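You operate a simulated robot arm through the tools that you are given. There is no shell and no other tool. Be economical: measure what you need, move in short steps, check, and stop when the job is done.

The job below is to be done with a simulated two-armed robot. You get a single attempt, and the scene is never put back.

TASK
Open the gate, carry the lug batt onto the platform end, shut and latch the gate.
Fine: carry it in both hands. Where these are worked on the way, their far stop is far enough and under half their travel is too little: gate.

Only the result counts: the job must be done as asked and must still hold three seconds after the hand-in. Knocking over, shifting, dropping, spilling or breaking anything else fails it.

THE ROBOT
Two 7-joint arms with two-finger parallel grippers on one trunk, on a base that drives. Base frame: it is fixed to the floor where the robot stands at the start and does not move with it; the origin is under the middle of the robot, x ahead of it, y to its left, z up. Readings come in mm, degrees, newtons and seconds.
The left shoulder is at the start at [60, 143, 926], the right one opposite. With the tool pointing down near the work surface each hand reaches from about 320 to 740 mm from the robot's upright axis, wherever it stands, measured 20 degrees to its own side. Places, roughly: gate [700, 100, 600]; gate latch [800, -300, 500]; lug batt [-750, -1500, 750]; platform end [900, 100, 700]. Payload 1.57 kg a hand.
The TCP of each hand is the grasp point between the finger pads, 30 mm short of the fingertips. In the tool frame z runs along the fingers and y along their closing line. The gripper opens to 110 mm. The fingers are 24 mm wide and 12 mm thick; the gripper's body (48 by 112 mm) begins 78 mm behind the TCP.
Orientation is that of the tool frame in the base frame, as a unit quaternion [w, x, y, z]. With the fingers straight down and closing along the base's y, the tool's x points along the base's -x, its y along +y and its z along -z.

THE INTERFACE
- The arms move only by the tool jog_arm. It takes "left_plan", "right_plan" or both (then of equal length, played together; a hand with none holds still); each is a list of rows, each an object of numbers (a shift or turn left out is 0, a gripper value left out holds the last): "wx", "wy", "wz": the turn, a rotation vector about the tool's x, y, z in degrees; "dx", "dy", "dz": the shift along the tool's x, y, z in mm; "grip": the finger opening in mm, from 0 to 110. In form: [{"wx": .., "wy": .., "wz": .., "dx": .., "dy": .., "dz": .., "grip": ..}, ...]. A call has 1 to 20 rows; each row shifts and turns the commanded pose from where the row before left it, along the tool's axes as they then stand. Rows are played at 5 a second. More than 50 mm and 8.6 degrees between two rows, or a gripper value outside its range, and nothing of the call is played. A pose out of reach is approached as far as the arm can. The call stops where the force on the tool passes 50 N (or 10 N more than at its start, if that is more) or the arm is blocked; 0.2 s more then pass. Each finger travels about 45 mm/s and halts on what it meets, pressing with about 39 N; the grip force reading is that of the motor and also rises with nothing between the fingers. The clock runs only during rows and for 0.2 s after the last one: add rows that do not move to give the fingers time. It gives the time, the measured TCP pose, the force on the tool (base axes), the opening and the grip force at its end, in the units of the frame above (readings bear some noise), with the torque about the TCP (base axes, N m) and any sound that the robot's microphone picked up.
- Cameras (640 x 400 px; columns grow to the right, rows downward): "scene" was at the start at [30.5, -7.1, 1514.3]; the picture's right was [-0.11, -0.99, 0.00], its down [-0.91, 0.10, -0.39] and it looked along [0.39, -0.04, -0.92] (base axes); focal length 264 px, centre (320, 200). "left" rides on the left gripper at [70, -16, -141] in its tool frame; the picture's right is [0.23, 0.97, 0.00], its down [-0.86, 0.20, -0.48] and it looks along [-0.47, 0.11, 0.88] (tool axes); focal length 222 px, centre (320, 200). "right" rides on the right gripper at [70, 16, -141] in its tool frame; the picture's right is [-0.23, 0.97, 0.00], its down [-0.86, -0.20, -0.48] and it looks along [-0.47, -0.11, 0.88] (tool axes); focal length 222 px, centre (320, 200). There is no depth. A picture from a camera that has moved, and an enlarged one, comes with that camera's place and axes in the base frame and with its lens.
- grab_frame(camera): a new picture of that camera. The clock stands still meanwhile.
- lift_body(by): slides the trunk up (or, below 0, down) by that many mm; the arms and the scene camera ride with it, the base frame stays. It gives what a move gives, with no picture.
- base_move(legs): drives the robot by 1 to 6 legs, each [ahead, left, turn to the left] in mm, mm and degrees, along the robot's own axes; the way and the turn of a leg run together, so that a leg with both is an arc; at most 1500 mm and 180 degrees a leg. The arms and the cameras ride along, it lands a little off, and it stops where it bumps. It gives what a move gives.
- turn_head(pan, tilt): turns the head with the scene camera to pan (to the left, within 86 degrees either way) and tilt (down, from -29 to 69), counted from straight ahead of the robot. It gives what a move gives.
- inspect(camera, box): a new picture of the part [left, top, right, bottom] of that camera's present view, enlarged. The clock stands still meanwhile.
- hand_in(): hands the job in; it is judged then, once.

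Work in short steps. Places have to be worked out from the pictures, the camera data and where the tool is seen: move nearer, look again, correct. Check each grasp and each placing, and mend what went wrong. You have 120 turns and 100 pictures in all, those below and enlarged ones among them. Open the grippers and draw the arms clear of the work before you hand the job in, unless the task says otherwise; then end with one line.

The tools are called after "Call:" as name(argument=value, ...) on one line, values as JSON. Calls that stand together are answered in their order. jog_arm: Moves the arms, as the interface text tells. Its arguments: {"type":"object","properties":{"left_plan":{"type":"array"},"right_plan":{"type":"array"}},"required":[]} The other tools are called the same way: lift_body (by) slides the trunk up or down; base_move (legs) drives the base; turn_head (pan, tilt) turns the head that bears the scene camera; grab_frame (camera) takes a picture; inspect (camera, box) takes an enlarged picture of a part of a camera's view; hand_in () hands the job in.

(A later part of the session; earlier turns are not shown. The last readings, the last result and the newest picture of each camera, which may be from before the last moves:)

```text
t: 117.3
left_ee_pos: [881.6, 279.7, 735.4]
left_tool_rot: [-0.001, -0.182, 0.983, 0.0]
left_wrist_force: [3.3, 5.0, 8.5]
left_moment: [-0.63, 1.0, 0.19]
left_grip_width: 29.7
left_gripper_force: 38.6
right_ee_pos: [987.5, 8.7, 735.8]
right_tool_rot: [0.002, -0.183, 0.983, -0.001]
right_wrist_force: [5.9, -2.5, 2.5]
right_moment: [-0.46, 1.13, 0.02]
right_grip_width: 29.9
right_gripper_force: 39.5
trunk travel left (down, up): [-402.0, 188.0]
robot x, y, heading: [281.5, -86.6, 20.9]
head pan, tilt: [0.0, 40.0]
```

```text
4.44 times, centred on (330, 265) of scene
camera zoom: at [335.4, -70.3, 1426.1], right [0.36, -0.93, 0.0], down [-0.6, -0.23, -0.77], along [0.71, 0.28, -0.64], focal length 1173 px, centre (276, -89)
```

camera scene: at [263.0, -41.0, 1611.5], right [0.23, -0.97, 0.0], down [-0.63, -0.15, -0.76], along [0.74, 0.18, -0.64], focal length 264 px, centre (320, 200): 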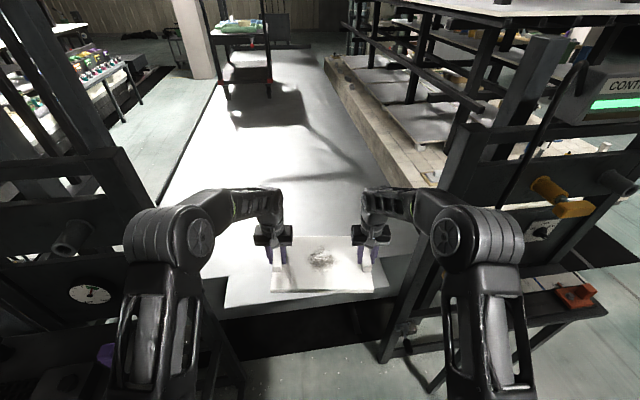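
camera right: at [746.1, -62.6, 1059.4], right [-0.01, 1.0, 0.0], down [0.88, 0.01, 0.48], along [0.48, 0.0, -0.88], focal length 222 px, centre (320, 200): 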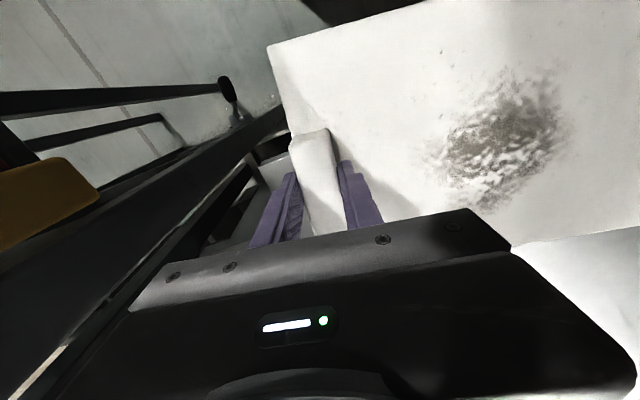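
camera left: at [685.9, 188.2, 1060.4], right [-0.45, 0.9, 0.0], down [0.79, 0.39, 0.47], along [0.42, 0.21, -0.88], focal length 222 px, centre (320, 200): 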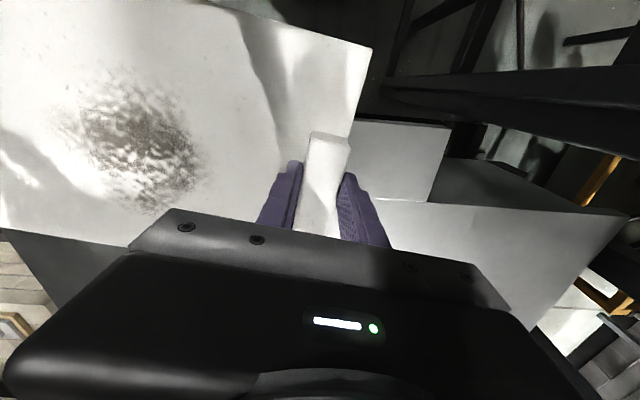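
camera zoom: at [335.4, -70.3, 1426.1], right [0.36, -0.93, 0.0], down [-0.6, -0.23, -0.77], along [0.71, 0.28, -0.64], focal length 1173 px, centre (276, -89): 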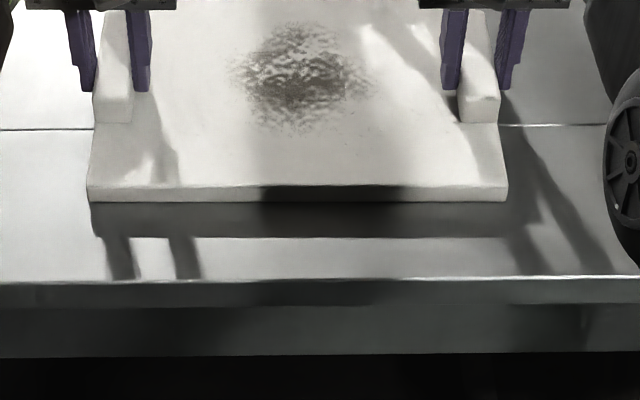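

Contact: the weight is now off the hands. I'll ease down 2 mm more and check before releasing.

Call:
lift_body(by=-2)

Call:
grab_frame(camera="left")

```text
t: 117.8
left_ee_pos: [881.9, 279.5, 735.5]
left_tool_rot: [0.002, -0.183, 0.983, 0.001]
left_wrist_force: [6.6, 6.6, 21.1]
left_moment: [-0.39, 0.62, 0.19]
left_grip_width: 29.7
left_gripper_force: 38.7
right_ee_pos: [986.9, 8.3, 736.1]
right_tool_rot: [0.003, -0.183, 0.983, 0.0]
right_wrist_force: [11.0, -0.5, 15.4]
right_moment: [-0.33, 0.8, 0.03]
right_grip_width: 29.9
right_gripper_force: 38.4
trunk travel left (down, up): [-400.0, 190.0]
robot x, y, heading: [282.8, -88.9, 21.0]
head pan, tilt: [0.0, 40.0]
```

```text
38 pictures are left
camera left: at [821.7, 240.1, 876.7], right [-0.56, 0.83, 0.0], down [0.73, 0.49, 0.48], along [0.4, 0.27, -0.88], focal length 222 px, centre (320, 200)
```

left: 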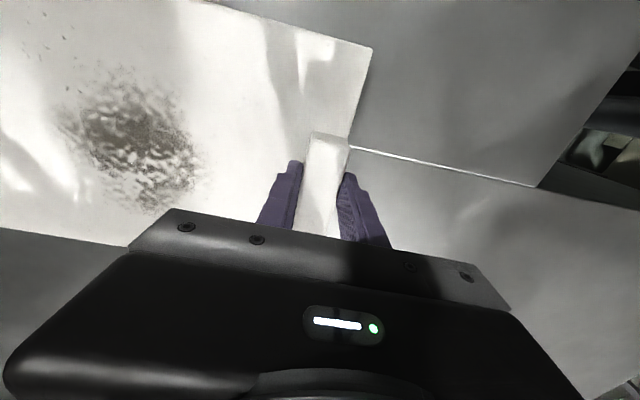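

Firm contact all round. I'll relieve the preload, open both grippers together and check before rising.

Call:
lift_body(by=2)

Call:
jog_arm(left_plan=[{"grip": 34}, {"grip": 50}, {"grip": 50}, {"grip": 50}], right_plan=[{"grip": 34}, {"grip": 50}, {"grip": 50}, {"grip": 50}])

Call:
lift_body(by=60)

Call:
inspect(camera="scene", box=[230, 200, 430, 330])

```text
t: 118.4
left_ee_pos: [881.1, 279.0, 734.7]
left_tool_rot: [0.0, -0.182, 0.983, 0.001]
left_wrist_force: [7.7, 7.5, 19.4]
left_moment: [0.13, -0.95, 0.25]
left_grip_width: 30.0
left_gripper_force: 38.3
right_ee_pos: [987.5, 9.7, 736.6]
right_tool_rot: [0.002, -0.183, 0.983, 0.001]
right_wrist_force: [10.9, -0.5, 13.9]
right_moment: [0.44, -1.01, -0.14]
right_grip_width: 29.9
right_gripper_force: 38.6
trunk travel left (down, up): [-402.0, 188.0]
robot x, y, heading: [280.8, -90.2, 20.8]
head pan, tilt: [0.0, 40.0]
```

```text
t: 119.4
left_ee_pos: [880.9, 277.8, 732.5]
left_tool_rot: [-0.004, -0.181, 0.983, 0.0]
left_wrist_force: [-0.3, 0.0, -0.8]
left_moment: [0.01, 0.0, 0.02]
left_grip_width: 49.9
left_gripper_force: 0.0
right_ee_pos: [985.9, 9.7, 734.0]
right_tool_rot: [0.0, -0.183, 0.983, 0.0]
right_wrist_force: [-0.1, 0.4, -0.4]
right_moment: [-0.04, 0.01, -0.04]
right_grip_width: 50.3
right_gripper_force: 0.1
trunk travel left (down, up): [-402.0, 188.0]
robot x, y, heading: [280.4, -87.5, 20.9]
head pan, tilt: [0.0, 40.0]
```

```text
t: 120.4
left_ee_pos: [881.6, 279.7, 793.4]
left_tool_rot: [-0.004, -0.182, 0.983, 0.001]
left_wrist_force: [-0.1, -0.2, 0.4]
left_moment: [0.01, -0.03, 0.0]
left_grip_width: 50.4
left_gripper_force: 0.0
right_ee_pos: [986.0, 8.7, 792.3]
right_tool_rot: [0.0, -0.184, 0.983, -0.001]
right_wrist_force: [-1.1, -0.2, 0.4]
right_moment: [0.01, 0.0, -0.01]
right_grip_width: 50.1
right_gripper_force: 0.1
trunk travel left (down, up): [-462.0, 128.0]
robot x, y, heading: [282.7, -90.9, 20.7]
head pan, tilt: [0.0, 40.0]
```

```text
3.08 times, centred on (330, 265) of scene
camera zoom: at [335.6, -70.1, 1485.7], right [0.36, -0.93, 0.0], down [-0.6, -0.23, -0.77], along [0.71, 0.27, -0.64], focal length 812 px, centre (289, 0)
```

zoom: 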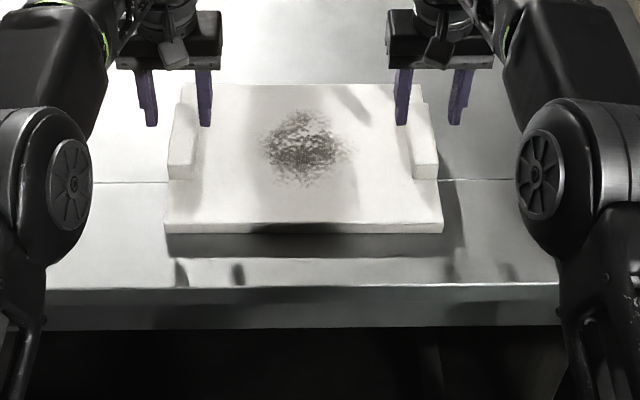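

The batt rests flat across the platform end. I'll raise the trunk, back out straight, and check the batt and the gate.

Call:
lift_body(by=125)

Call:
base_move(legs=[[-400, 0, 0], [-250, 0, 0]])

Call:
turn_head(pan=15, tilt=40)

Call:
grab_frame(camera="scene")

```text
t: 121.9
left_ee_pos: [882.1, 279.1, 917.8]
left_tool_rot: [-0.003, -0.181, 0.983, 0.0]
left_wrist_force: [0.5, -0.4, -0.1]
left_moment: [-0.01, 0.0, -0.02]
left_grip_width: 50.3
left_gripper_force: 0.0
right_ee_pos: [987.8, 9.0, 918.6]
right_tool_rot: [0.0, -0.183, 0.983, 0.0]
right_wrist_force: [0.3, -0.3, 0.7]
right_moment: [-0.03, 0.01, 0.02]
right_grip_width: 50.2
right_gripper_force: 0.1
trunk travel left (down, up): [-587.0, 3.0]
robot x, y, heading: [280.4, -89.7, 21.2]
head pan, tilt: [0.0, 40.0]
```

```text
t: 125.8
left_ee_pos: [276.1, 48.4, 919.1]
left_tool_rot: [-0.002, -0.182, 0.983, 0.0]
left_wrist_force: [-0.5, 0.7, 0.1]
left_moment: [0.03, -0.04, -0.02]
left_grip_width: 50.2
left_gripper_force: 0.0
right_ee_pos: [382.6, -223.1, 919.2]
right_tool_rot: [0.0, -0.185, 0.983, 0.0]
right_wrist_force: [-0.8, -0.5, 0.0]
right_moment: [0.02, -0.02, -0.01]
right_grip_width: 50.1
right_gripper_force: 0.1
trunk travel left (down, up): [-587.0, 3.0]
robot x, y, heading: [-321.6, -323.8, 21.0]
head pan, tilt: [0.0, 40.0]
```

```text
t: 126.6
left_ee_pos: [275.8, 47.4, 916.9]
left_tool_rot: [-0.002, -0.183, 0.983, 0.001]
left_wrist_force: [-0.5, -0.3, 0.1]
left_moment: [-0.02, -0.01, -0.02]
left_grip_width: 50.0
left_gripper_force: 0.0
right_ee_pos: [382.3, -222.4, 918.0]
right_tool_rot: [0.0, -0.185, 0.983, -0.002]
right_wrist_force: [0.8, 1.0, -0.6]
right_moment: [0.0, -0.03, 0.01]
right_grip_width: 50.3
right_gripper_force: 0.1
trunk travel left (down, up): [-587.0, 3.0]
robot x, y, heading: [-318.7, -323.6, 21.0]
head pan, tilt: [15.0, 40.0]
```

```text
36 pictures are left
camera scene: at [-278.7, -283.8, 1610.7], right [0.59, -0.81, 0.0], down [-0.52, -0.38, -0.77], along [0.62, 0.45, -0.64], focal length 264 px, centre (320, 200)
```

scene: 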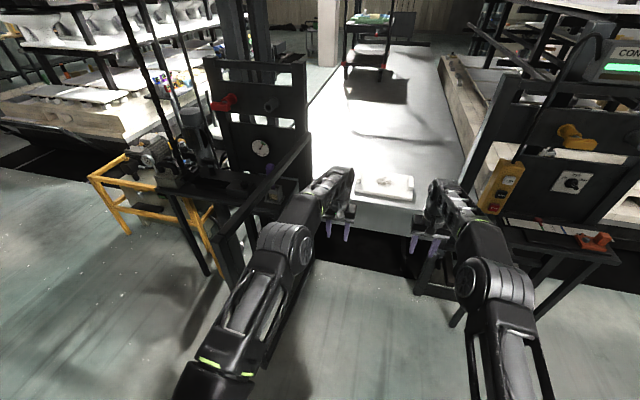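

The batt is in place. I'll zoom on the open gate to fix its current position.

Call:
inspect(camera="scene", box=[180, 120, 330, 330])

```text
1.90 times, centred on (255, 225) of scene
camera zoom: at [-278.7, -283.8, 1610.7], right [0.59, -0.81, 0.0], down [-0.52, -0.38, -0.77], along [0.62, 0.45, -0.64], focal length 503 px, centre (444, 152)
```

zoom: 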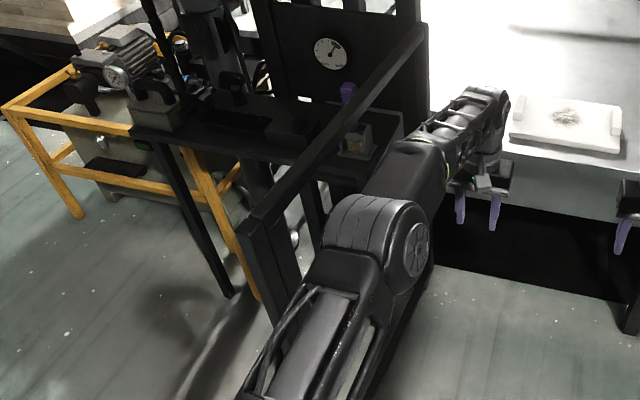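

The gate's free end is at about (-47, 250), top z 1050, with the handle on its far side. I'll raise the left hand, draw the right arm in, and shift so the left hand hovers just beyond the gate's far face.

Call:
jog_arm(left_plan=[{"dz": -42, "dx": 16, "grip": 0}, {"dz": -42, "dx": 16}, {"dz": -42, "dx": 16}, {"dz": -42, "dx": 16}, {"dz": -42, "dx": 16}, {}], right_plan=[{"dx": 30, "grip": 0}, {"dx": 30}, {"dx": 40}, {"dx": 40}, {"dx": 40}, {"dx": 40}])

Call:
base_move(legs=[[-44, 0, 0], [0, 367, 0]])

Call:
grab_frame(camera="scene")

```text
t: 128.0
left_ee_pos: [225.4, 27.5, 1065.9]
left_tool_rot: [-0.001, -0.184, 0.983, 0.002]
left_wrist_force: [-0.2, -0.5, -0.1]
left_moment: [0.01, -0.01, -0.02]
left_grip_width: 0.0
left_gripper_force: 21.1
left hand out of reach, approached as far as the arm can: row 4, 5
right_ee_pos: [177.4, -302.2, 919.6]
right_tool_rot: [0.001, -0.185, 0.983, 0.0]
right_wrist_force: [-0.8, 0.6, 0.0]
right_moment: [0.01, 0.01, -0.01]
right_grip_width: 0.2
right_gripper_force: 20.9
trunk travel left (down, up): [-587.0, 3.0]
robot x, y, heading: [-321.2, -322.7, 21.5]
head pan, tilt: [15.0, 40.0]
```

```text
t: 130.3
left_ee_pos: [97.1, 235.2, 1065.7]
left_tool_rot: [0.002, -0.169, 0.986, -0.012]
left_wrist_force: [0.4, -3.1, 1.8]
left_moment: [0.05, -0.02, -0.01]
left_grip_width: 0.0
left_gripper_force: 20.9
right_ee_pos: [43.4, -74.4, 918.4]
right_tool_rot: [0.0, -0.182, 0.983, 0.0]
right_wrist_force: [-0.5, -0.3, -0.6]
right_moment: [0.03, -0.03, 0.0]
right_grip_width: 0.4
right_gripper_force: 21.5
trunk travel left (down, up): [-587.0, 3.0]
robot x, y, heading: [-458.1, -95.4, 20.9]
head pan, tilt: [15.0, 40.0]
stopped in leg 2: the force on the tool passed its limit at 67 N (the readings are from after the stop); the commanded pose is now the measured one
```

```text
34 pictures are left
camera scene: at [-413.4, -54.9, 1610.8], right [0.59, -0.81, 0.0], down [-0.52, -0.38, -0.77], along [0.62, 0.45, -0.64], focal length 264 px, centre (320, 200)
```

scene: 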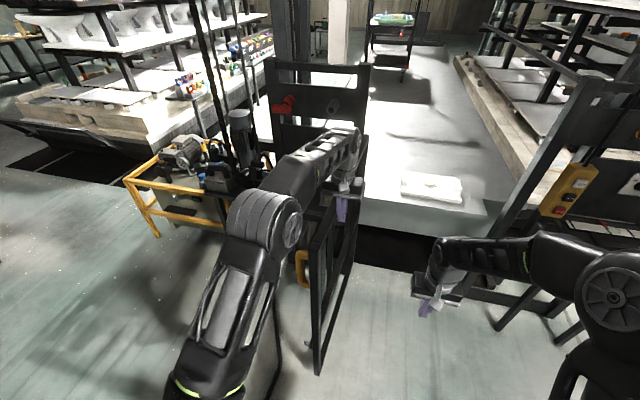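

The hand was too low at that reach and touched the gate's inside face, which is against its stop. I'll move away, pull the hand in, and raise it higher.

Call:
base_move(legs=[[0, -70, 0]])

Call:
jog_arm(left_plan=[{"dx": 35}, {"dx": 35}, {"dx": 35, "dz": -10}, {"dx": 35, "dz": -25}, {"dz": -35}, {"dz": -35}, {}])

```text
t: 131.3
left_ee_pos: [122.5, 169.4, 1066.7]
left_tool_rot: [0.001, -0.169, 0.985, -0.011]
left_wrist_force: [1.3, -0.9, 0.8]
left_moment: [0.04, 0.02, -0.01]
left_grip_width: 0.0
left_gripper_force: 20.8
right_ee_pos: [68.3, -142.3, 918.4]
right_tool_rot: [0.0, -0.182, 0.983, 0.0]
right_wrist_force: [0.4, -0.6, 0.2]
right_moment: [0.02, -0.04, 0.03]
right_grip_width: 0.0
right_gripper_force: 20.8
trunk travel left (down, up): [-587.0, 3.0]
robot x, y, heading: [-430.5, -161.1, 20.8]
head pan, tilt: [15.0, 40.0]
```

```text
t: 132.9
left_ee_pos: [-12.5, 127.8, 1157.1]
left_tool_rot: [-0.008, -0.169, 0.985, -0.013]
left_wrist_force: [0.6, 0.1, -0.2]
left_moment: [0.0, -0.03, 0.0]
left_grip_width: 0.1
left_gripper_force: 20.9
left hand out of reach, approached as far as the arm can: row 6
right_ee_pos: [68.3, -140.2, 919.6]
right_tool_rot: [0.0, -0.182, 0.983, 0.0]
right_wrist_force: [-0.3, -0.7, -0.3]
right_moment: [-0.02, 0.0, 0.02]
right_grip_width: 0.2
right_gripper_force: 21.0
trunk travel left (down, up): [-587.0, 3.0]
robot x, y, heading: [-434.9, -158.6, 20.9]
head pan, tilt: [15.0, 40.0]
```

Over-the-top reach would bring the base too close to the gate end. Instead I'll go round behind its free end: back up, square to heading 0, move left, then reach along the gate's outer face.

Call:
base_move(legs=[[-191, 73, 0], [0, 0, -21], [0, 410, 0]])

Call:
jog_arm(left_plan=[{"dz": 35}, {"dz": 35, "dx": -20}, {"dz": 35, "dx": -30}, {"dz": 35, "dx": -30}, {"dz": 10, "dx": -40}, {"dx": -40}, {}])

Call:
turn_head(pan=10, tilt=45)

Call:
grab_frame(camera="scene")

```text
t: 137.8
left_ee_pos: [-139.9, 364.4, 1157.3]
left_tool_rot: [-0.012, 0.015, 1.0, -0.013]
left_wrist_force: [-0.6, 0.4, -0.4]
left_moment: [0.01, 0.03, -0.01]
left_grip_width: 0.1
left_gripper_force: 20.8
right_ee_pos: [-161.4, 86.6, 920.6]
right_tool_rot: [0.001, 0.0, 1.0, -0.002]
right_wrist_force: [-0.5, -0.6, 0.5]
right_moment: [-0.03, -0.01, -0.01]
right_grip_width: 0.0
right_gripper_force: 21.1
trunk travel left (down, up): [-587.0, 3.0]
robot x, y, heading: [-632.0, 251.6, -0.3]
head pan, tilt: [15.0, 40.0]
```

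```text
t: 139.4
left_ee_pos: [17.1, 354.9, 1004.3]
left_tool_rot: [-0.011, 0.016, 1.0, -0.012]
left_wrist_force: [-0.5, 0.4, 0.7]
left_moment: [0.02, -0.01, -0.06]
left_grip_width: 0.2
left_gripper_force: 21.1
right_ee_pos: [-162.7, 87.4, 921.0]
right_tool_rot: [0.0, 0.001, 1.0, 0.001]
right_wrist_force: [-0.2, -0.1, -0.9]
right_moment: [0.0, 0.01, 0.01]
right_grip_width: 0.1
right_gripper_force: 20.8
trunk travel left (down, up): [-587.0, 3.0]
robot x, y, heading: [-637.8, 249.8, -0.1]
head pan, tilt: [15.0, 40.0]
```

```text
t: 140.1
left_ee_pos: [17.9, 354.9, 1004.0]
left_tool_rot: [-0.01, 0.016, 1.0, -0.012]
left_wrist_force: [-0.2, -1.1, 0.4]
left_moment: [0.01, 0.03, 0.01]
left_grip_width: 0.2
left_gripper_force: 21.6
right_ee_pos: [-161.9, 86.2, 918.9]
right_tool_rot: [0.0, 0.001, 1.0, 0.0]
right_wrist_force: [-0.1, 0.6, 0.5]
right_moment: [-0.03, 0.0, 0.0]
right_grip_width: 0.1
right_gripper_force: 21.2
trunk travel left (down, up): [-587.0, 3.0]
robot x, y, heading: [-634.0, 246.8, 0.0]
head pan, tilt: [10.0, 45.0]
```

```text
33 pictures are left
camera scene: at [-582.4, 263.8, 1603.5], right [0.17, -0.99, 0.0], down [-0.7, -0.12, -0.71], along [0.7, 0.12, -0.71], focal length 264 px, centre (320, 200)
```

scene: 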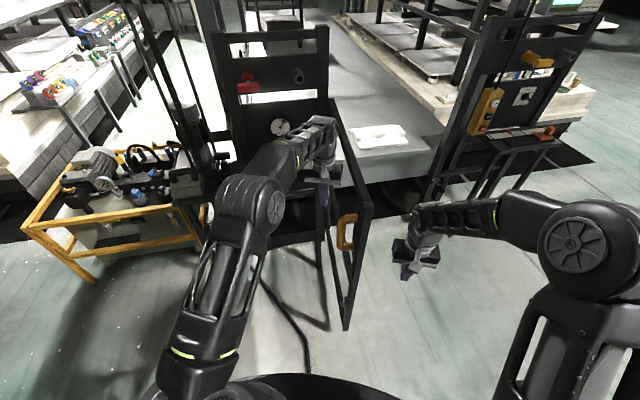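

The left hand now hangs outside the gate. I'll push the gate closed by driving the base along its circle, starting with three legs and checking the force.

Call:
base_move(legs=[[14, -69, 0], [22, -66, 0], [30, -63, 0]])

Call:
grab_frame(camera="scene")

```text
t: 142.3
left_ee_pos: [83.4, 153.9, 1003.7]
left_tool_rot: [-0.011, 0.016, 1.0, -0.011]
left_wrist_force: [-0.3, -0.5, -0.3]
left_moment: [0.05, 0.03, -0.01]
left_grip_width: 0.1
left_gripper_force: 21.0
right_ee_pos: [-95.4, -113.3, 919.6]
right_tool_rot: [0.0, 0.002, 1.0, 0.0]
right_wrist_force: [0.3, 0.3, -0.5]
right_moment: [0.04, 0.03, -0.03]
right_grip_width: 0.0
right_gripper_force: 21.7
trunk travel left (down, up): [-587.0, 3.0]
robot x, y, heading: [-568.7, 51.8, -0.3]
head pan, tilt: [10.0, 45.0]
```

```text
32 pictures are left
camera scene: at [-516.2, 63.2, 1603.4], right [0.17, -0.99, 0.0], down [-0.7, -0.12, -0.71], along [0.7, 0.12, -0.71], focal length 264 px, centre (320, 200)
```

scene: 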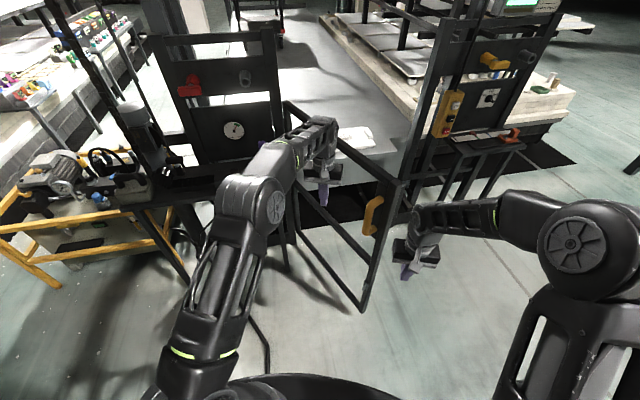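

The gate swings ahead freely. I'll continue following its circle toward closed.

Call:
base_move(legs=[[37, -59, 0], [44, -54, 0], [50, -48, 0], [56, -41, 0], [61, -34, 0], [65, -27, 0]])

Call:
grab_frame(camera="scene")

```text
t: 146.4
left_ee_pos: [395.5, -110.7, 1002.6]
left_tool_rot: [-0.012, 0.015, 1.0, -0.013]
left_wrist_force: [0.5, -0.8, -0.6]
left_moment: [0.01, 0.02, -0.01]
left_grip_width: 0.0
left_gripper_force: 20.8
right_ee_pos: [216.2, -378.4, 918.0]
right_tool_rot: [0.0, 0.001, 1.0, 0.0]
right_wrist_force: [0.4, 0.1, 0.5]
right_moment: [0.01, 0.05, -0.02]
right_grip_width: 0.0
right_gripper_force: 21.7
trunk travel left (down, up): [-587.0, 3.0]
robot x, y, heading: [-258.1, -214.2, -0.3]
head pan, tilt: [10.0, 45.0]
```

```text
31 pictures are left
camera scene: at [-203.1, -201.3, 1603.3], right [0.17, -0.99, 0.0], down [-0.7, -0.12, -0.71], along [0.7, 0.12, -0.71], focal length 264 px, centre (320, 200)
```

scene: 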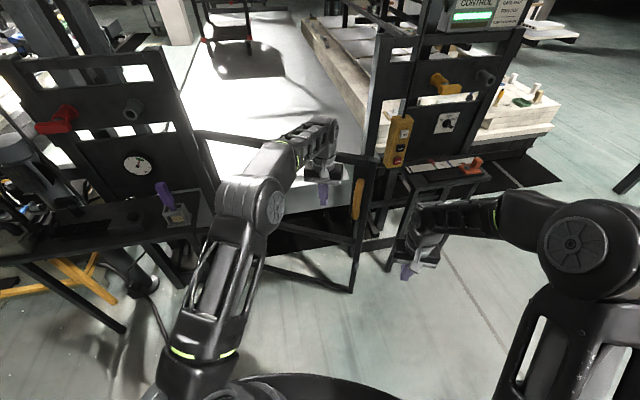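

Gate is about 20° from closed. I'll continue four more legs.

Call:
base_move(legs=[[67, -19, 0], [69, -10, 0], [70, -2, 0], [60, 6, 0]])

Call:
grab_frame(camera="scene")

```text
t: 149.2
left_ee_pos: [660.9, -135.7, 1003.1]
left_tool_rot: [-0.011, 0.016, 1.0, -0.012]
left_wrist_force: [1.1, 0.2, 6.4]
left_moment: [0.37, -0.04, 0.01]
left_grip_width: 0.1
left_gripper_force: 21.6
right_ee_pos: [482.4, -403.9, 919.5]
right_tool_rot: [0.0, 0.001, 1.0, 0.001]
right_wrist_force: [-0.2, -0.1, 0.0]
right_moment: [0.05, 0.08, -0.01]
right_grip_width: 0.0
right_gripper_force: 21.6
trunk travel left (down, up): [-587.0, 3.0]
robot x, y, heading: [4.3, -240.9, -0.3]
head pan, tilt: [10.0, 45.0]
```

```text
30 pictures are left
camera scene: at [61.4, -226.8, 1603.4], right [0.17, -0.99, 0.0], down [-0.7, -0.12, -0.71], along [0.7, 0.12, -0.71], focal length 264 px, centre (320, 200)
```

scene: 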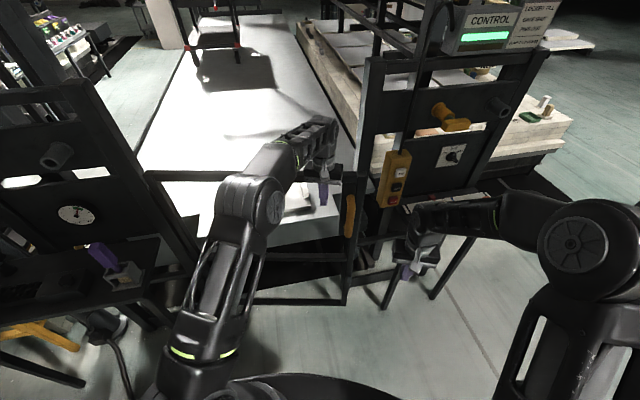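

There's slight contact now and the gate is about 7° from closed. I'll zoom in on the hand and gate before the final push.

Call:
inspect(camera="scene", box=[270, 130, 420, 310])

```text
2.22 times, centred on (345, 220) of scene
camera zoom: at [61.4, -226.8, 1603.4], right [0.17, -0.99, 0.0], down [-0.7, -0.12, -0.71], along [0.7, 0.12, -0.71], focal length 586 px, centre (264, 156)
```

zoom: 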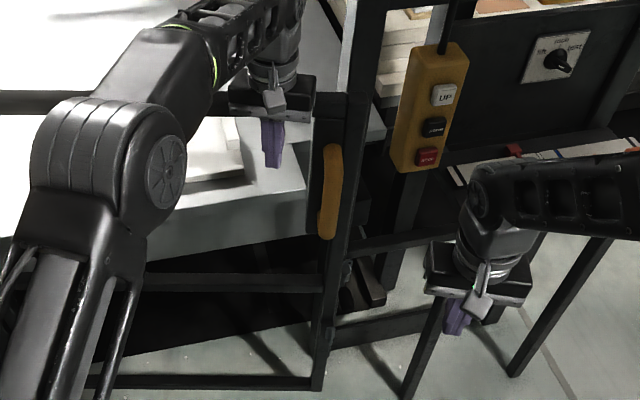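

The fingers are on the front of the top rail. Final push in small legs until it meets the stop.

Call:
base_move(legs=[[30, 4, 0], [30, 6, 0], [25, 6, 0], [20, 5, 0]])

Call:
inspect(camera="scene", box=[270, 130, 420, 310])

```text
t: 151.3
left_ee_pos: [765.9, -116.7, 1004.1]
left_tool_rot: [-0.01, 0.015, 1.0, -0.013]
left_wrist_force: [3.5, -0.5, 6.1]
left_moment: [0.31, 0.07, -0.08]
left_grip_width: 0.0
left_gripper_force: 21.0
right_ee_pos: [585.6, -384.6, 918.2]
right_tool_rot: [-0.001, 0.001, 1.0, 0.0]
right_wrist_force: [0.7, 0.6, 0.5]
right_moment: [-0.02, 0.08, 0.02]
right_grip_width: 0.2
right_gripper_force: 21.5
trunk travel left (down, up): [-587.0, 3.0]
robot x, y, heading: [113.2, -221.3, -0.1]
head pan, tilt: [10.0, 45.0]
```

```text
2.22 times, centred on (345, 220) of scene
camera zoom: at [166.6, -206.1, 1603.3], right [0.17, -0.99, 0.0], down [-0.7, -0.12, -0.71], along [0.7, 0.12, -0.71], focal length 586 px, centre (264, 156)
```

zoom: 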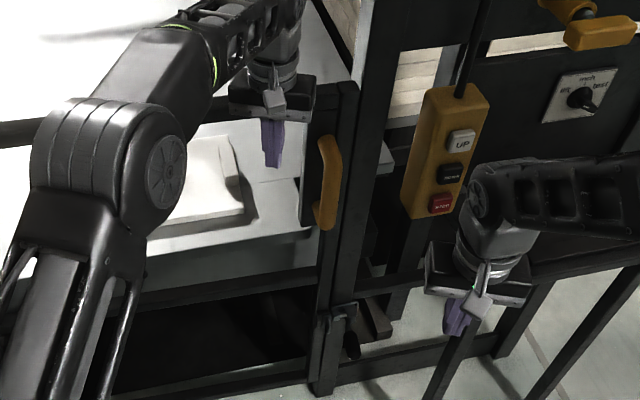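

Nearly closed, so I'll push a bit more and expect the stop.

Call:
base_move(legs=[[15, 4, 0], [15, 5, 0], [15, 5, 0]])

Call:
inspect(camera="scene", box=[270, 130, 420, 310])

```text
t: 152.5
left_ee_pos: [780.4, -112.9, 1007.2]
left_tool_rot: [-0.02, 0.017, 1.0, -0.015]
left_wrist_force: [-17.3, -0.7, 7.5]
left_moment: [0.19, -1.43, 0.29]
left_grip_width: 0.0
left_gripper_force: 21.6
right_ee_pos: [608.1, -374.8, 921.0]
right_tool_rot: [0.002, 0.0, 1.0, -0.001]
right_wrist_force: [-0.1, 0.5, -0.9]
right_moment: [0.0, -0.01, -0.01]
right_grip_width: 0.0
right_gripper_force: 20.6
trunk travel left (down, up): [-587.0, 3.0]
robot x, y, heading: [134.5, -215.1, -0.2]
head pan, tilt: [10.0, 45.0]
stopped in leg 2: the force on the tool passed its limit at 68 N (the readings are from after the stop); the commanded pose is now the measured one
```

```text
2.22 times, centred on (345, 220) of scene
camera zoom: at [185.8, -198.9, 1603.6], right [0.17, -0.99, 0.0], down [-0.69, -0.12, -0.71], along [0.7, 0.12, -0.71], focal length 586 px, centre (264, 156)
```

zoom: 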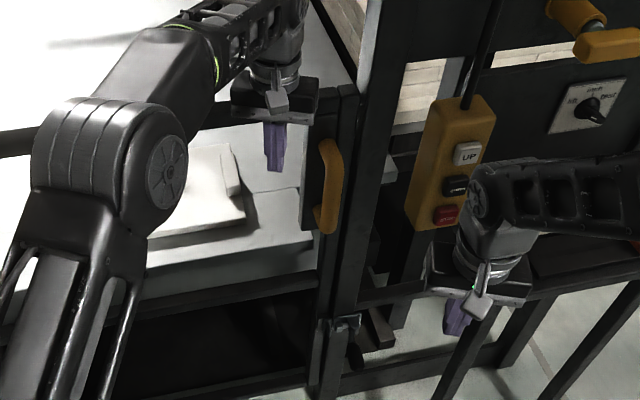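

The gate is against its stop, shut. I'll back off, pull the left arm in, turn to 21° and lower the trunk to work the latch with the right hand.

Call:
base_move(legs=[[-160, 0, 0]])

Call:
jog_arm(left_plan=[{"dx": 40}, {"dx": 40}, {"dx": 40}, {"dx": 40}, {"dx": 30}, {}], right_plan=[{"wy": -8, "grip": 60}, {"wy": -8}, {"wy": -8}, {"wy": -8}, {"wy": -8}, {"wy": -8}])

Call:
base_move(legs=[[0, 0, 21]])

Call:
lift_body(by=-430)

Call:
turn_head(pan=-15, tilt=35)

Call:
grab_frame(camera="scene")

```text
t: 153.9
left_ee_pos: [624.2, -110.7, 1004.3]
left_tool_rot: [-0.021, 0.017, 1.0, -0.015]
left_wrist_force: [-1.2, 0.9, 0.8]
left_moment: [-0.02, -0.17, 0.02]
left_grip_width: 0.1
left_gripper_force: 21.2
right_ee_pos: [451.3, -375.5, 920.3]
right_tool_rot: [0.0, 0.002, 1.0, -0.001]
right_wrist_force: [-0.2, -0.1, 0.0]
right_moment: [0.0, -0.07, 0.03]
right_grip_width: 0.0
right_gripper_force: 21.3
trunk travel left (down, up): [-587.0, 3.0]
robot x, y, heading: [-21.4, -213.1, -0.2]
head pan, tilt: [10.0, 45.0]
```

```text
t: 155.3
left_ee_pos: [435.2, -104.1, 1011.9]
left_tool_rot: [-0.021, 0.017, 1.0, -0.014]
left_wrist_force: [-0.5, 0.5, 0.6]
left_moment: [-0.01, 0.0, 0.0]
left_grip_width: 0.0
left_gripper_force: 21.3
right_ee_pos: [463.0, -373.0, 916.8]
right_tool_rot: [0.406, 0.001, 0.914, -0.003]
right_wrist_force: [1.0, 0.4, 0.3]
right_moment: [-0.01, 0.03, -0.03]
right_grip_width: 59.9
right_gripper_force: 0.0
right hand out of reach, approached as far as the arm can: row 6
trunk travel left (down, up): [-587.0, 3.0]
robot x, y, heading: [-19.4, -209.9, -0.4]
head pan, tilt: [10.0, 45.0]
```

```text
t: 156.8
left_ee_pos: [366.7, 52.1, 1010.6]
left_tool_rot: [-0.018, -0.166, 0.986, -0.018]
left_wrist_force: [0.4, -0.8, 0.3]
left_moment: [-0.02, 0.02, -0.01]
left_grip_width: 0.0
left_gripper_force: 21.1
right_ee_pos: [488.9, -189.1, 916.2]
right_tool_rot: [0.399, -0.165, 0.899, 0.072]
right_wrist_force: [0.7, -0.7, 0.3]
right_moment: [0.02, 0.0, 0.0]
right_grip_width: 60.0
right_gripper_force: 0.1
trunk travel left (down, up): [-587.0, 3.0]
robot x, y, heading: [-21.4, -210.5, 20.7]
head pan, tilt: [10.0, 45.0]
```

```text
refused: -430 is not a number from -400 to 400
```

```text
t: 157.7
left_ee_pos: [367.3, 51.7, 1011.0]
left_tool_rot: [-0.018, -0.165, 0.986, -0.019]
left_wrist_force: [-0.3, -0.1, 0.1]
left_moment: [0.04, -0.01, 0.01]
left_grip_width: 0.3
left_gripper_force: 20.9
right_ee_pos: [489.9, -189.2, 916.4]
right_tool_rot: [0.399, -0.165, 0.899, 0.072]
right_wrist_force: [0.5, -0.5, -0.8]
right_moment: [0.03, 0.02, 0.02]
right_grip_width: 60.2
right_gripper_force: 0.0
trunk travel left (down, up): [-587.0, 3.0]
robot x, y, heading: [-18.8, -211.5, 20.4]
head pan, tilt: [-15.0, 35.0]
```

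```text
26 pictures are left
camera scene: at [41.0, -213.6, 1618.2], right [0.1, -0.99, 0.0], down [-0.57, -0.06, -0.82], along [0.81, 0.08, -0.57], focal length 264 px, centre (320, 200)
```

scene: 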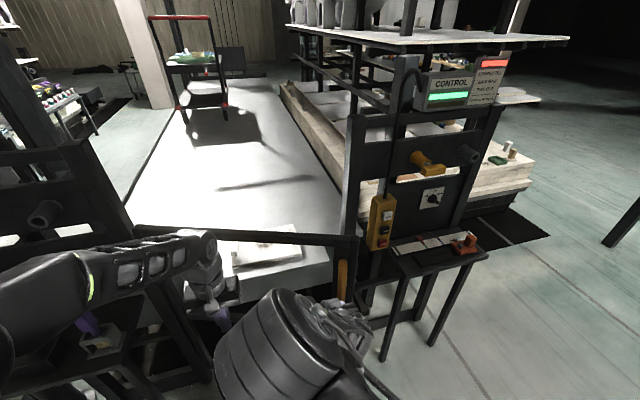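

I'll lower the trunk by 400 and view the latch through the right wrist camera.

Call:
lift_body(by=-400)

Call:
grab_frame(camera="right")

```text
t: 161.6
left_ee_pos: [367.5, 51.6, 611.2]
left_tool_rot: [-0.019, -0.165, 0.986, -0.018]
left_wrist_force: [0.0, 0.9, 0.8]
left_moment: [0.0, 0.01, 0.01]
left_grip_width: 0.2
left_gripper_force: 22.0
right_ee_pos: [489.3, -189.2, 517.5]
right_tool_rot: [0.4, -0.165, 0.899, 0.073]
right_wrist_force: [-1.1, 0.5, -0.3]
right_moment: [0.0, 0.04, -0.01]
right_grip_width: 59.9
right_gripper_force: 0.0
trunk travel left (down, up): [-187.0, 403.0]
robot x, y, heading: [-18.9, -210.3, 20.7]
head pan, tilt: [-15.0, 35.0]
```

```text
25 pictures are left
camera right: at [340.9, -227.6, 559.3], right [-0.2, 0.96, 0.17], down [0.27, -0.11, 0.96], along [0.94, 0.24, -0.24], focal length 222 px, centre (320, 200)
```

right: 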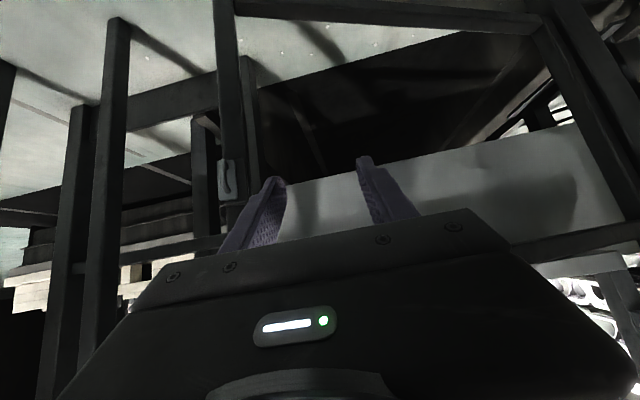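

I see the plate with the staple at (227, 180), so I'll zoom in there.

Call:
inspect(camera="right", box=[170, 100, 290, 220])

```text
3.33 times, centred on (230, 160) of right
camera zoom: at [340.9, -227.6, 559.3], right [-0.2, 0.96, 0.17], down [0.27, -0.11, 0.96], along [0.94, 0.24, -0.24], focal length 740 px, centre (620, 333)
```

zoom: 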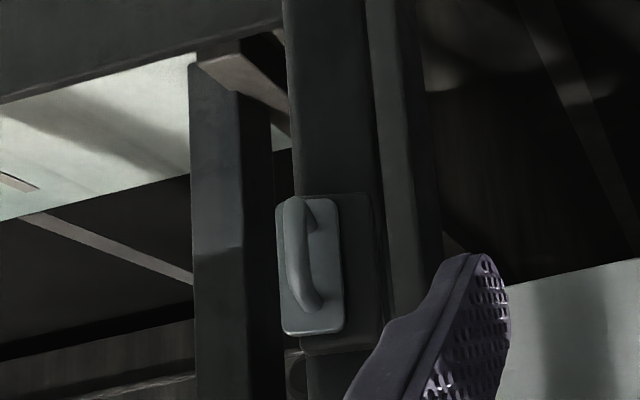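

The gate has swung back by about 20°: the staple now sits near x 600, so it won't stay shut on its own. I'll hold it shut with the left hand at mid-rail height while the right works the latch, first sliding right and extending the left hand.

Call:
jog_arm(left_plan=[{"dx": -35}, {"dx": -35}, {"dx": -35}, {}])

Call:
base_move(legs=[[0, -154, 0], [90, 0, 0]])

Call:
turn_head(pan=-8, tilt=40)

Call:
grab_frame(camera="scene")

```text
t: 162.6
left_ee_pos: [466.9, 87.0, 606.0]
left_tool_rot: [-0.02, -0.165, 0.986, -0.018]
left_wrist_force: [0.4, -0.2, -0.2]
left_moment: [-0.01, -0.02, 0.0]
left_grip_width: 0.0
left_gripper_force: 21.3
right_ee_pos: [489.2, -190.0, 516.3]
right_tool_rot: [0.399, -0.166, 0.899, 0.073]
right_wrist_force: [-0.2, 0.7, 1.0]
right_moment: [0.02, 0.01, 0.01]
right_grip_width: 60.0
right_gripper_force: 0.0
trunk travel left (down, up): [-187.0, 403.0]
robot x, y, heading: [-19.6, -211.6, 20.8]
head pan, tilt: [-15.0, 35.0]
```

```text
t: 164.7
left_ee_pos: [605.8, -27.5, 607.4]
left_tool_rot: [-0.019, -0.165, 0.986, -0.019]
left_wrist_force: [0.5, 0.0, 0.3]
left_moment: [0.0, -0.02, 0.04]
left_grip_width: 0.0
left_gripper_force: 21.6
right_ee_pos: [627.5, -302.5, 517.2]
right_tool_rot: [0.399, -0.165, 0.899, 0.073]
right_wrist_force: [0.3, -0.2, -0.2]
right_moment: [0.01, 0.03, 0.04]
right_grip_width: 60.0
right_gripper_force: 0.0
trunk travel left (down, up): [-187.0, 403.0]
robot x, y, heading: [118.1, -325.3, 20.8]
head pan, tilt: [-15.0, 35.0]
```

```text
t: 165.3
left_ee_pos: [605.3, -26.5, 606.8]
left_tool_rot: [-0.018, -0.165, 0.986, -0.018]
left_wrist_force: [0.1, -0.3, -0.4]
left_moment: [-0.03, 0.03, -0.02]
left_grip_width: 0.0
left_gripper_force: 21.5
right_ee_pos: [628.1, -301.2, 516.4]
right_tool_rot: [0.399, -0.165, 0.899, 0.073]
right_wrist_force: [-0.5, 0.4, -0.3]
right_moment: [-0.01, 0.01, 0.01]
right_grip_width: 59.8
right_gripper_force: 0.0
trunk travel left (down, up): [-187.0, 403.0]
robot x, y, heading: [116.8, -324.5, 20.5]
head pan, tilt: [-8.0, 40.0]
```

```text
23 pictures are left
camera scene: at [175.3, -316.4, 1210.7], right [0.22, -0.98, 0.0], down [-0.63, -0.14, -0.77], along [0.75, 0.17, -0.64], focal length 264 px, centre (320, 200)
```

scene: 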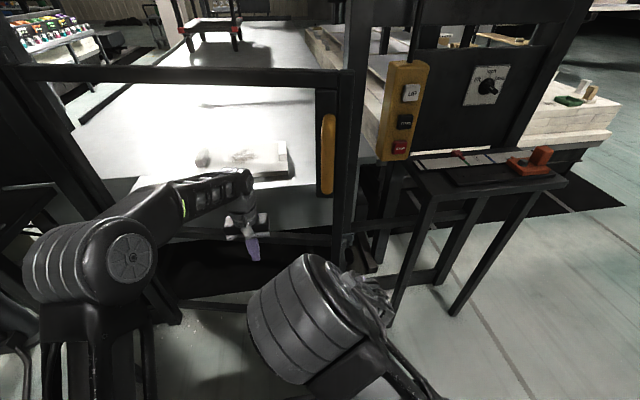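

The left fist is lined up with the mid rail. I'll push forward in small legs to shut the gate.

Call:
base_move(legs=[[35, 0, 0], [25, 0, 0], [15, 0, 0], [10, 0, 0]])

Call:
grab_frame(camera="right")

```text
t: 167.3
left_ee_pos: [684.4, 3.4, 606.5]
left_tool_rot: [-0.018, -0.166, 0.986, -0.019]
left_wrist_force: [-1.0, -0.3, 0.0]
left_moment: [0.02, 0.0, 0.04]
left_grip_width: 0.1
left_gripper_force: 20.9
right_ee_pos: [706.2, -272.3, 516.3]
right_tool_rot: [0.399, -0.165, 0.899, 0.073]
right_wrist_force: [0.3, 0.1, 0.4]
right_moment: [-0.03, -0.01, -0.02]
right_grip_width: 60.1
right_gripper_force: 0.0
trunk travel left (down, up): [-187.0, 403.0]
robot x, y, heading: [196.7, -292.8, 20.7]
head pan, tilt: [-8.0, 40.0]
```

```text
22 pictures are left
camera right: at [558.9, -310.3, 559.3], right [-0.2, 0.96, 0.17], down [0.27, -0.11, 0.96], along [0.94, 0.24, -0.24], focal length 222 px, centre (320, 200)
```

right: 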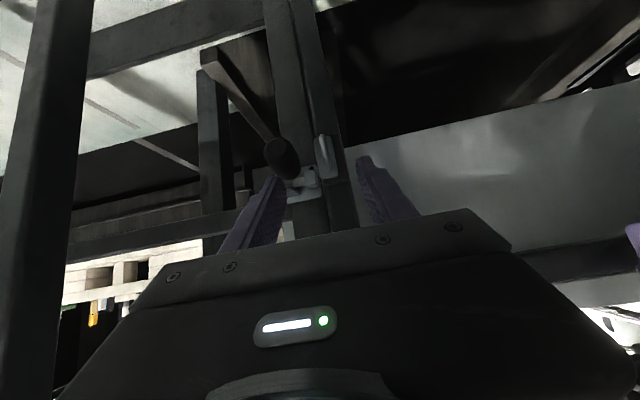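

About 45 mm remains. I'll extend the left arm to shut the gate against the stop.

Call:
jog_arm(left_plan=[{"dx": -15}, {"dx": -12}, {"dx": -10}, {"dx": -6}, {"dx": -5}, {"dx": -5}])

Call:
inspect(camera="right", box=[250, 100, 370, 220])

```text
t: 168.7
left_ee_pos: [735.8, 19.7, 604.7]
left_tool_rot: [-0.019, -0.166, 0.986, -0.019]
left_wrist_force: [-0.4, 0.4, 0.9]
left_moment: [0.0, -0.01, 0.01]
left_grip_width: 0.0
left_gripper_force: 21.6
right_ee_pos: [706.6, -272.0, 516.8]
right_tool_rot: [0.399, -0.166, 0.899, 0.073]
right_wrist_force: [0.5, 0.2, 0.3]
right_moment: [0.01, 0.01, -0.02]
right_grip_width: 59.8
right_gripper_force: 0.2
trunk travel left (down, up): [-187.0, 403.0]
robot x, y, heading: [195.2, -295.5, 20.7]
head pan, tilt: [-8.0, 40.0]
```

```text
3.33 times, centred on (310, 160) of right
camera zoom: at [559.0, -310.3, 559.3], right [-0.2, 0.96, 0.17], down [0.27, -0.11, 0.96], along [0.94, 0.24, -0.24], focal length 740 px, centre (353, 333)
```

zoom: 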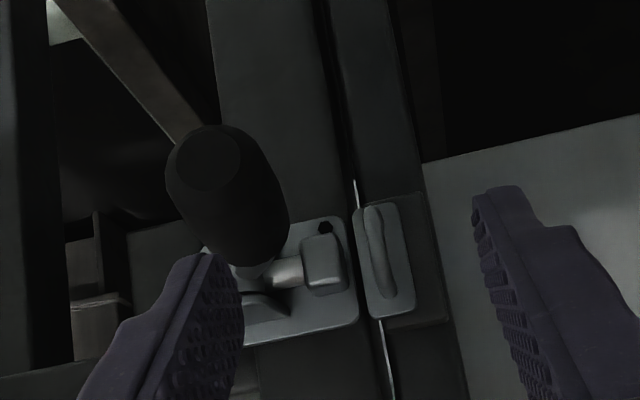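

The gate looks shut, with the staple against the latch. I'll press it lightly with the left and move the right hand sideways to line up with the black grip, estimated at (808, -290, 437), and partway in.

Call:
jog_arm(left_plan=[{"dx": -4}, {"dx": -3}, {"dx": -3}, {}, {}], right_plan=[{"dy": -20, "grip": 100}, {"dy": -20}, {"dy": -13}, {"dz": 25}, {"dz": 25}])

Call:
grab_frame(camera="right")

```text
t: 169.4
left_ee_pos: [733.8, 20.0, 604.5]
left_tool_rot: [-0.029, -0.165, 0.986, -0.019]
left_wrist_force: [-12.7, -4.6, 8.9]
left_moment: [0.27, -0.28, 0.22]
left_grip_width: 0.0
left_gripper_force: 21.3
right_ee_pos: [722.6, -313.7, 516.2]
right_tool_rot: [0.399, -0.167, 0.899, 0.074]
right_wrist_force: [0.2, 0.1, -0.6]
right_moment: [0.03, -0.01, -0.01]
right_grip_width: 100.0
right_gripper_force: 0.1
trunk travel left (down, up): [-187.0, 403.0]
robot x, y, heading: [197.3, -290.1, 20.9]
head pan, tilt: [-8.0, 40.0]
stopped in row 3 (left hand): the force on the tool passed its limit at 54 N (the readings are from after the stop); the commanded pose is now the measured one
```

```text
20 pictures are left
camera right: at [575.3, -350.7, 559.2], right [-0.2, 0.96, 0.17], down [0.27, -0.11, 0.96], along [0.94, 0.24, -0.24], focal length 222 px, centre (320, 200)
```

right: 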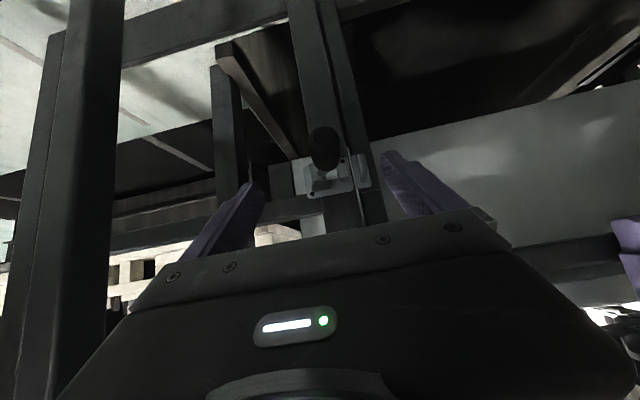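

The gate is held shut with about 13 N. The grip lies centred between the right fingers, so I'll zoom in to understand the mechanism before grasping.

Call:
inspect(camera="right", box=[270, 100, 390, 220])

```text
3.33 times, centred on (330, 160) of right
camera zoom: at [575.3, -350.7, 559.2], right [-0.2, 0.96, 0.17], down [0.27, -0.11, 0.96], along [0.94, 0.24, -0.24], focal length 740 px, centre (287, 333)
```

zoom: 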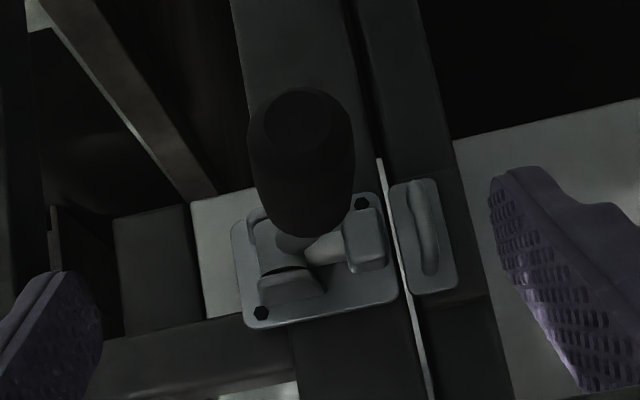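

It looks like a clevis with a vertical pivot: swinging the black grip toward the gate should push the bolt through its guide into the staple. I'll advance to cage the grip loosely.

Call:
jog_arm(right_plan=[{"dz": 25}, {"dz": 25}, {"dz": 20}, {"dz": 15}, {"dz": 10}, {"grip": 52}, {"grip": 52}, {"grip": 52}])

Call:
inspect(camera="right", box=[230, 80, 410, 230])

```text
t: 171.2
left_ee_pos: [734.1, 20.2, 602.1]
left_tool_rot: [-0.03, -0.165, 0.986, -0.018]
left_wrist_force: [-23.4, -11.4, 4.8]
left_moment: [0.28, -0.41, 0.36]
left_grip_width: 0.0
left_gripper_force: 21.8
right_ee_pos: [789.2, -287.9, 453.3]
right_tool_rot: [0.4, -0.166, 0.899, 0.073]
right_wrist_force: [-0.7, 0.7, -0.3]
right_moment: [0.0, -0.01, 0.02]
right_grip_width: 52.0
right_gripper_force: 0.2
trunk travel left (down, up): [-187.0, 403.0]
robot x, y, heading: [197.0, -295.4, 20.6]
head pan, tilt: [-8.0, 40.0]
```

```text
2.67 times, centred on (320, 155) of right
camera zoom: at [641.9, -326.0, 495.4], right [-0.2, 0.96, 0.17], down [0.27, -0.11, 0.96], along [0.94, 0.24, -0.24], focal length 592 px, centre (320, 320)
```

zoom: 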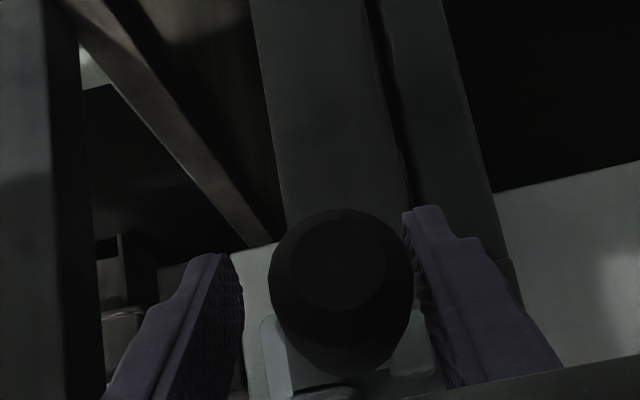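

The grip is caged at TCP depth. I'll push it sideways toward the gate with the outer finger.

Call:
jog_arm(right_plan=[{"dy": 8}, {"dy": 8}, {"dy": 8}, {"dy": 6}, {}])

Call:
inspect(camera="right", box=[230, 80, 410, 230])

```text
t: 172.4
left_ee_pos: [732.5, 20.0, 603.2]
left_tool_rot: [-0.03, -0.165, 0.986, -0.017]
left_wrist_force: [-26.7, -9.3, 1.4]
left_moment: [0.18, -0.45, 0.46]
left_grip_width: 0.0
left_gripper_force: 21.3
right_ee_pos: [779.8, -263.2, 451.5]
right_tool_rot: [0.4, -0.164, 0.899, 0.071]
right_wrist_force: [8.4, -17.1, 0.4]
right_moment: [0.08, 0.06, 0.17]
right_grip_width: 68.7
right_gripper_force: 9.5
trunk travel left (down, up): [-187.0, 403.0]
robot x, y, heading: [198.8, -296.7, 20.7]
head pan, tilt: [-8.0, 40.0]
```

```text
2.67 times, centred on (320, 155) of right
camera zoom: at [631.9, -300.2, 495.3], right [-0.2, 0.97, 0.17], down [0.27, -0.11, 0.96], along [0.94, 0.24, -0.24], focal length 592 px, centre (320, 320)
```

zoom: 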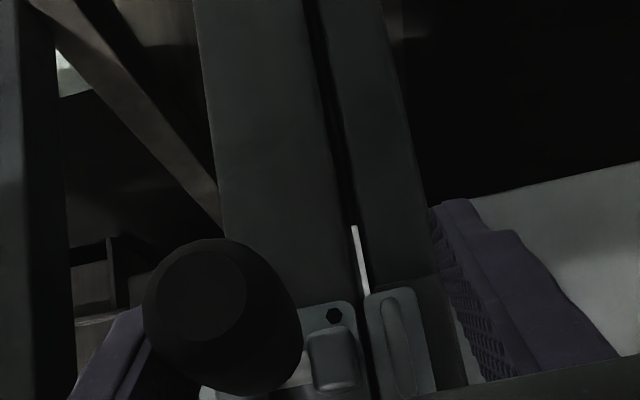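

The finger yielded at 17 N and the grip stayed put. I'll re-centre, clamp the grip firmly and try again.

Call:
jog_arm(right_plan=[{"dy": -9}, {"dy": -9, "dz": 6}, {"dy": -5, "dz": 6}, {"grip": 0}, {"grip": 0}, {"grip": 0}, {"grip": 0}])

Call:
jog_arm(right_plan=[{"dy": 4}, {"dy": 4}, {"dy": 4}, {"dy": 4}, {"dy": 4}, {}])

Call:
inspect(camera="right", box=[230, 80, 410, 230])

```text
t: 174.0
left_ee_pos: [733.8, 20.7, 603.0]
left_tool_rot: [-0.029, -0.165, 0.986, -0.019]
left_wrist_force: [-26.0, -13.8, 0.2]
left_moment: [0.23, -0.49, 0.39]
left_grip_width: 0.1
left_gripper_force: 21.6
right_ee_pos: [796.0, -277.3, 444.7]
right_tool_rot: [0.399, -0.165, 0.899, 0.073]
right_wrist_force: [2.5, 1.9, -2.6]
right_moment: [0.06, -0.03, -0.04]
right_grip_width: 30.3
right_gripper_force: 38.3
trunk travel left (down, up): [-187.0, 403.0]
robot x, y, heading: [195.1, -296.7, 20.9]
head pan, tilt: [-8.0, 40.0]
```

```text
t: 174.9
left_ee_pos: [734.1, 19.8, 602.9]
left_tool_rot: [-0.033, -0.165, 0.986, -0.017]
left_wrist_force: [-7.2, -4.0, 4.1]
left_moment: [0.14, -0.2, 0.11]
left_grip_width: 0.0
left_gripper_force: 21.1
right_ee_pos: [796.6, -277.5, 445.0]
right_tool_rot: [0.402, -0.156, 0.9, 0.064]
right_wrist_force: [0.9, -4.0, 2.0]
right_moment: [-0.26, 0.05, 0.41]
right_grip_width: 30.7
right_gripper_force: 39.2
trunk travel left (down, up): [-187.0, 403.0]
robot x, y, heading: [196.0, -295.1, 20.4]
head pan, tilt: [-8.0, 40.0]
stopped in row 4 (right hand): the force on the tool passed its limit at 53 N (the readings are from after the stop); the commanded pose is now the measured one
```

```text
2.67 times, centred on (320, 155) of right
camera zoom: at [646.7, -312.5, 486.9], right [-0.18, 0.97, 0.16], down [0.27, -0.11, 0.96], along [0.95, 0.22, -0.24], focal length 592 px, centre (320, 320)
```

zoom: 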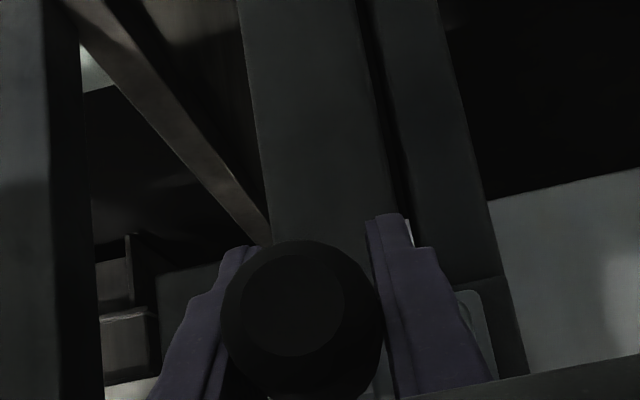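

Sideways is rigidly blocked, so that isn't its motion. Still clamped, I'll test lifting the grip upward.

Call:
jog_arm(right_plan=[{"dx": -3.7, "dz": -3.4}, {"dx": -3.7, "dz": -3.4}, {"dx": -3.7, "dz": -3.4}, {"dx": -3.7, "dz": -3.4}, {}])

```text
t: 175.4
left_ee_pos: [734.0, 19.5, 601.8]
left_tool_rot: [-0.037, -0.167, 0.985, -0.018]
left_wrist_force: [-3.9, -1.9, -1.1]
left_moment: [0.03, -0.03, 0.03]
left_grip_width: 0.0
left_gripper_force: 21.3
right_ee_pos: [796.0, -278.0, 444.9]
right_tool_rot: [0.396, -0.158, 0.902, 0.063]
right_wrist_force: [10.3, 1.9, -17.1]
right_moment: [0.4, -0.77, 0.04]
right_grip_width: 30.2
right_gripper_force: 39.9
trunk travel left (down, up): [-187.0, 403.0]
robot x, y, heading: [193.9, -292.3, 20.5]
head pan, tilt: [-8.0, 40.0]
stopped in row 2 (right hand): the force on the tool passed its limit at 59 N (the readings are from after the stop); the commanded pose is now the measured one
```

Up is blocked too. I'll test the other way, away from the gate.

Call:
jog_arm(right_plan=[{"dx": 1.8, "dz": 1.7}, {"dy": -4}, {"dy": -4}, {"dy": -4}, {"dy": -4}, {}])

```text
t: 176.8
left_ee_pos: [732.1, 21.1, 603.7]
left_tool_rot: [-0.035, -0.166, 0.985, -0.018]
left_wrist_force: [0.4, -0.3, 0.3]
left_moment: [-0.02, -0.03, 0.0]
left_grip_width: 0.3
left_gripper_force: 21.1
right_ee_pos: [795.7, -288.4, 444.7]
right_tool_rot: [0.396, -0.163, 0.901, 0.067]
right_wrist_force: [-34.5, 23.0, 10.2]
right_moment: [-0.47, -0.36, 0.92]
right_grip_width: 30.8
right_gripper_force: 39.4
trunk travel left (down, up): [-187.0, 403.0]
robot x, y, heading: [195.4, -295.1, 20.6]
head pan, tilt: [-8.0, 40.0]
```

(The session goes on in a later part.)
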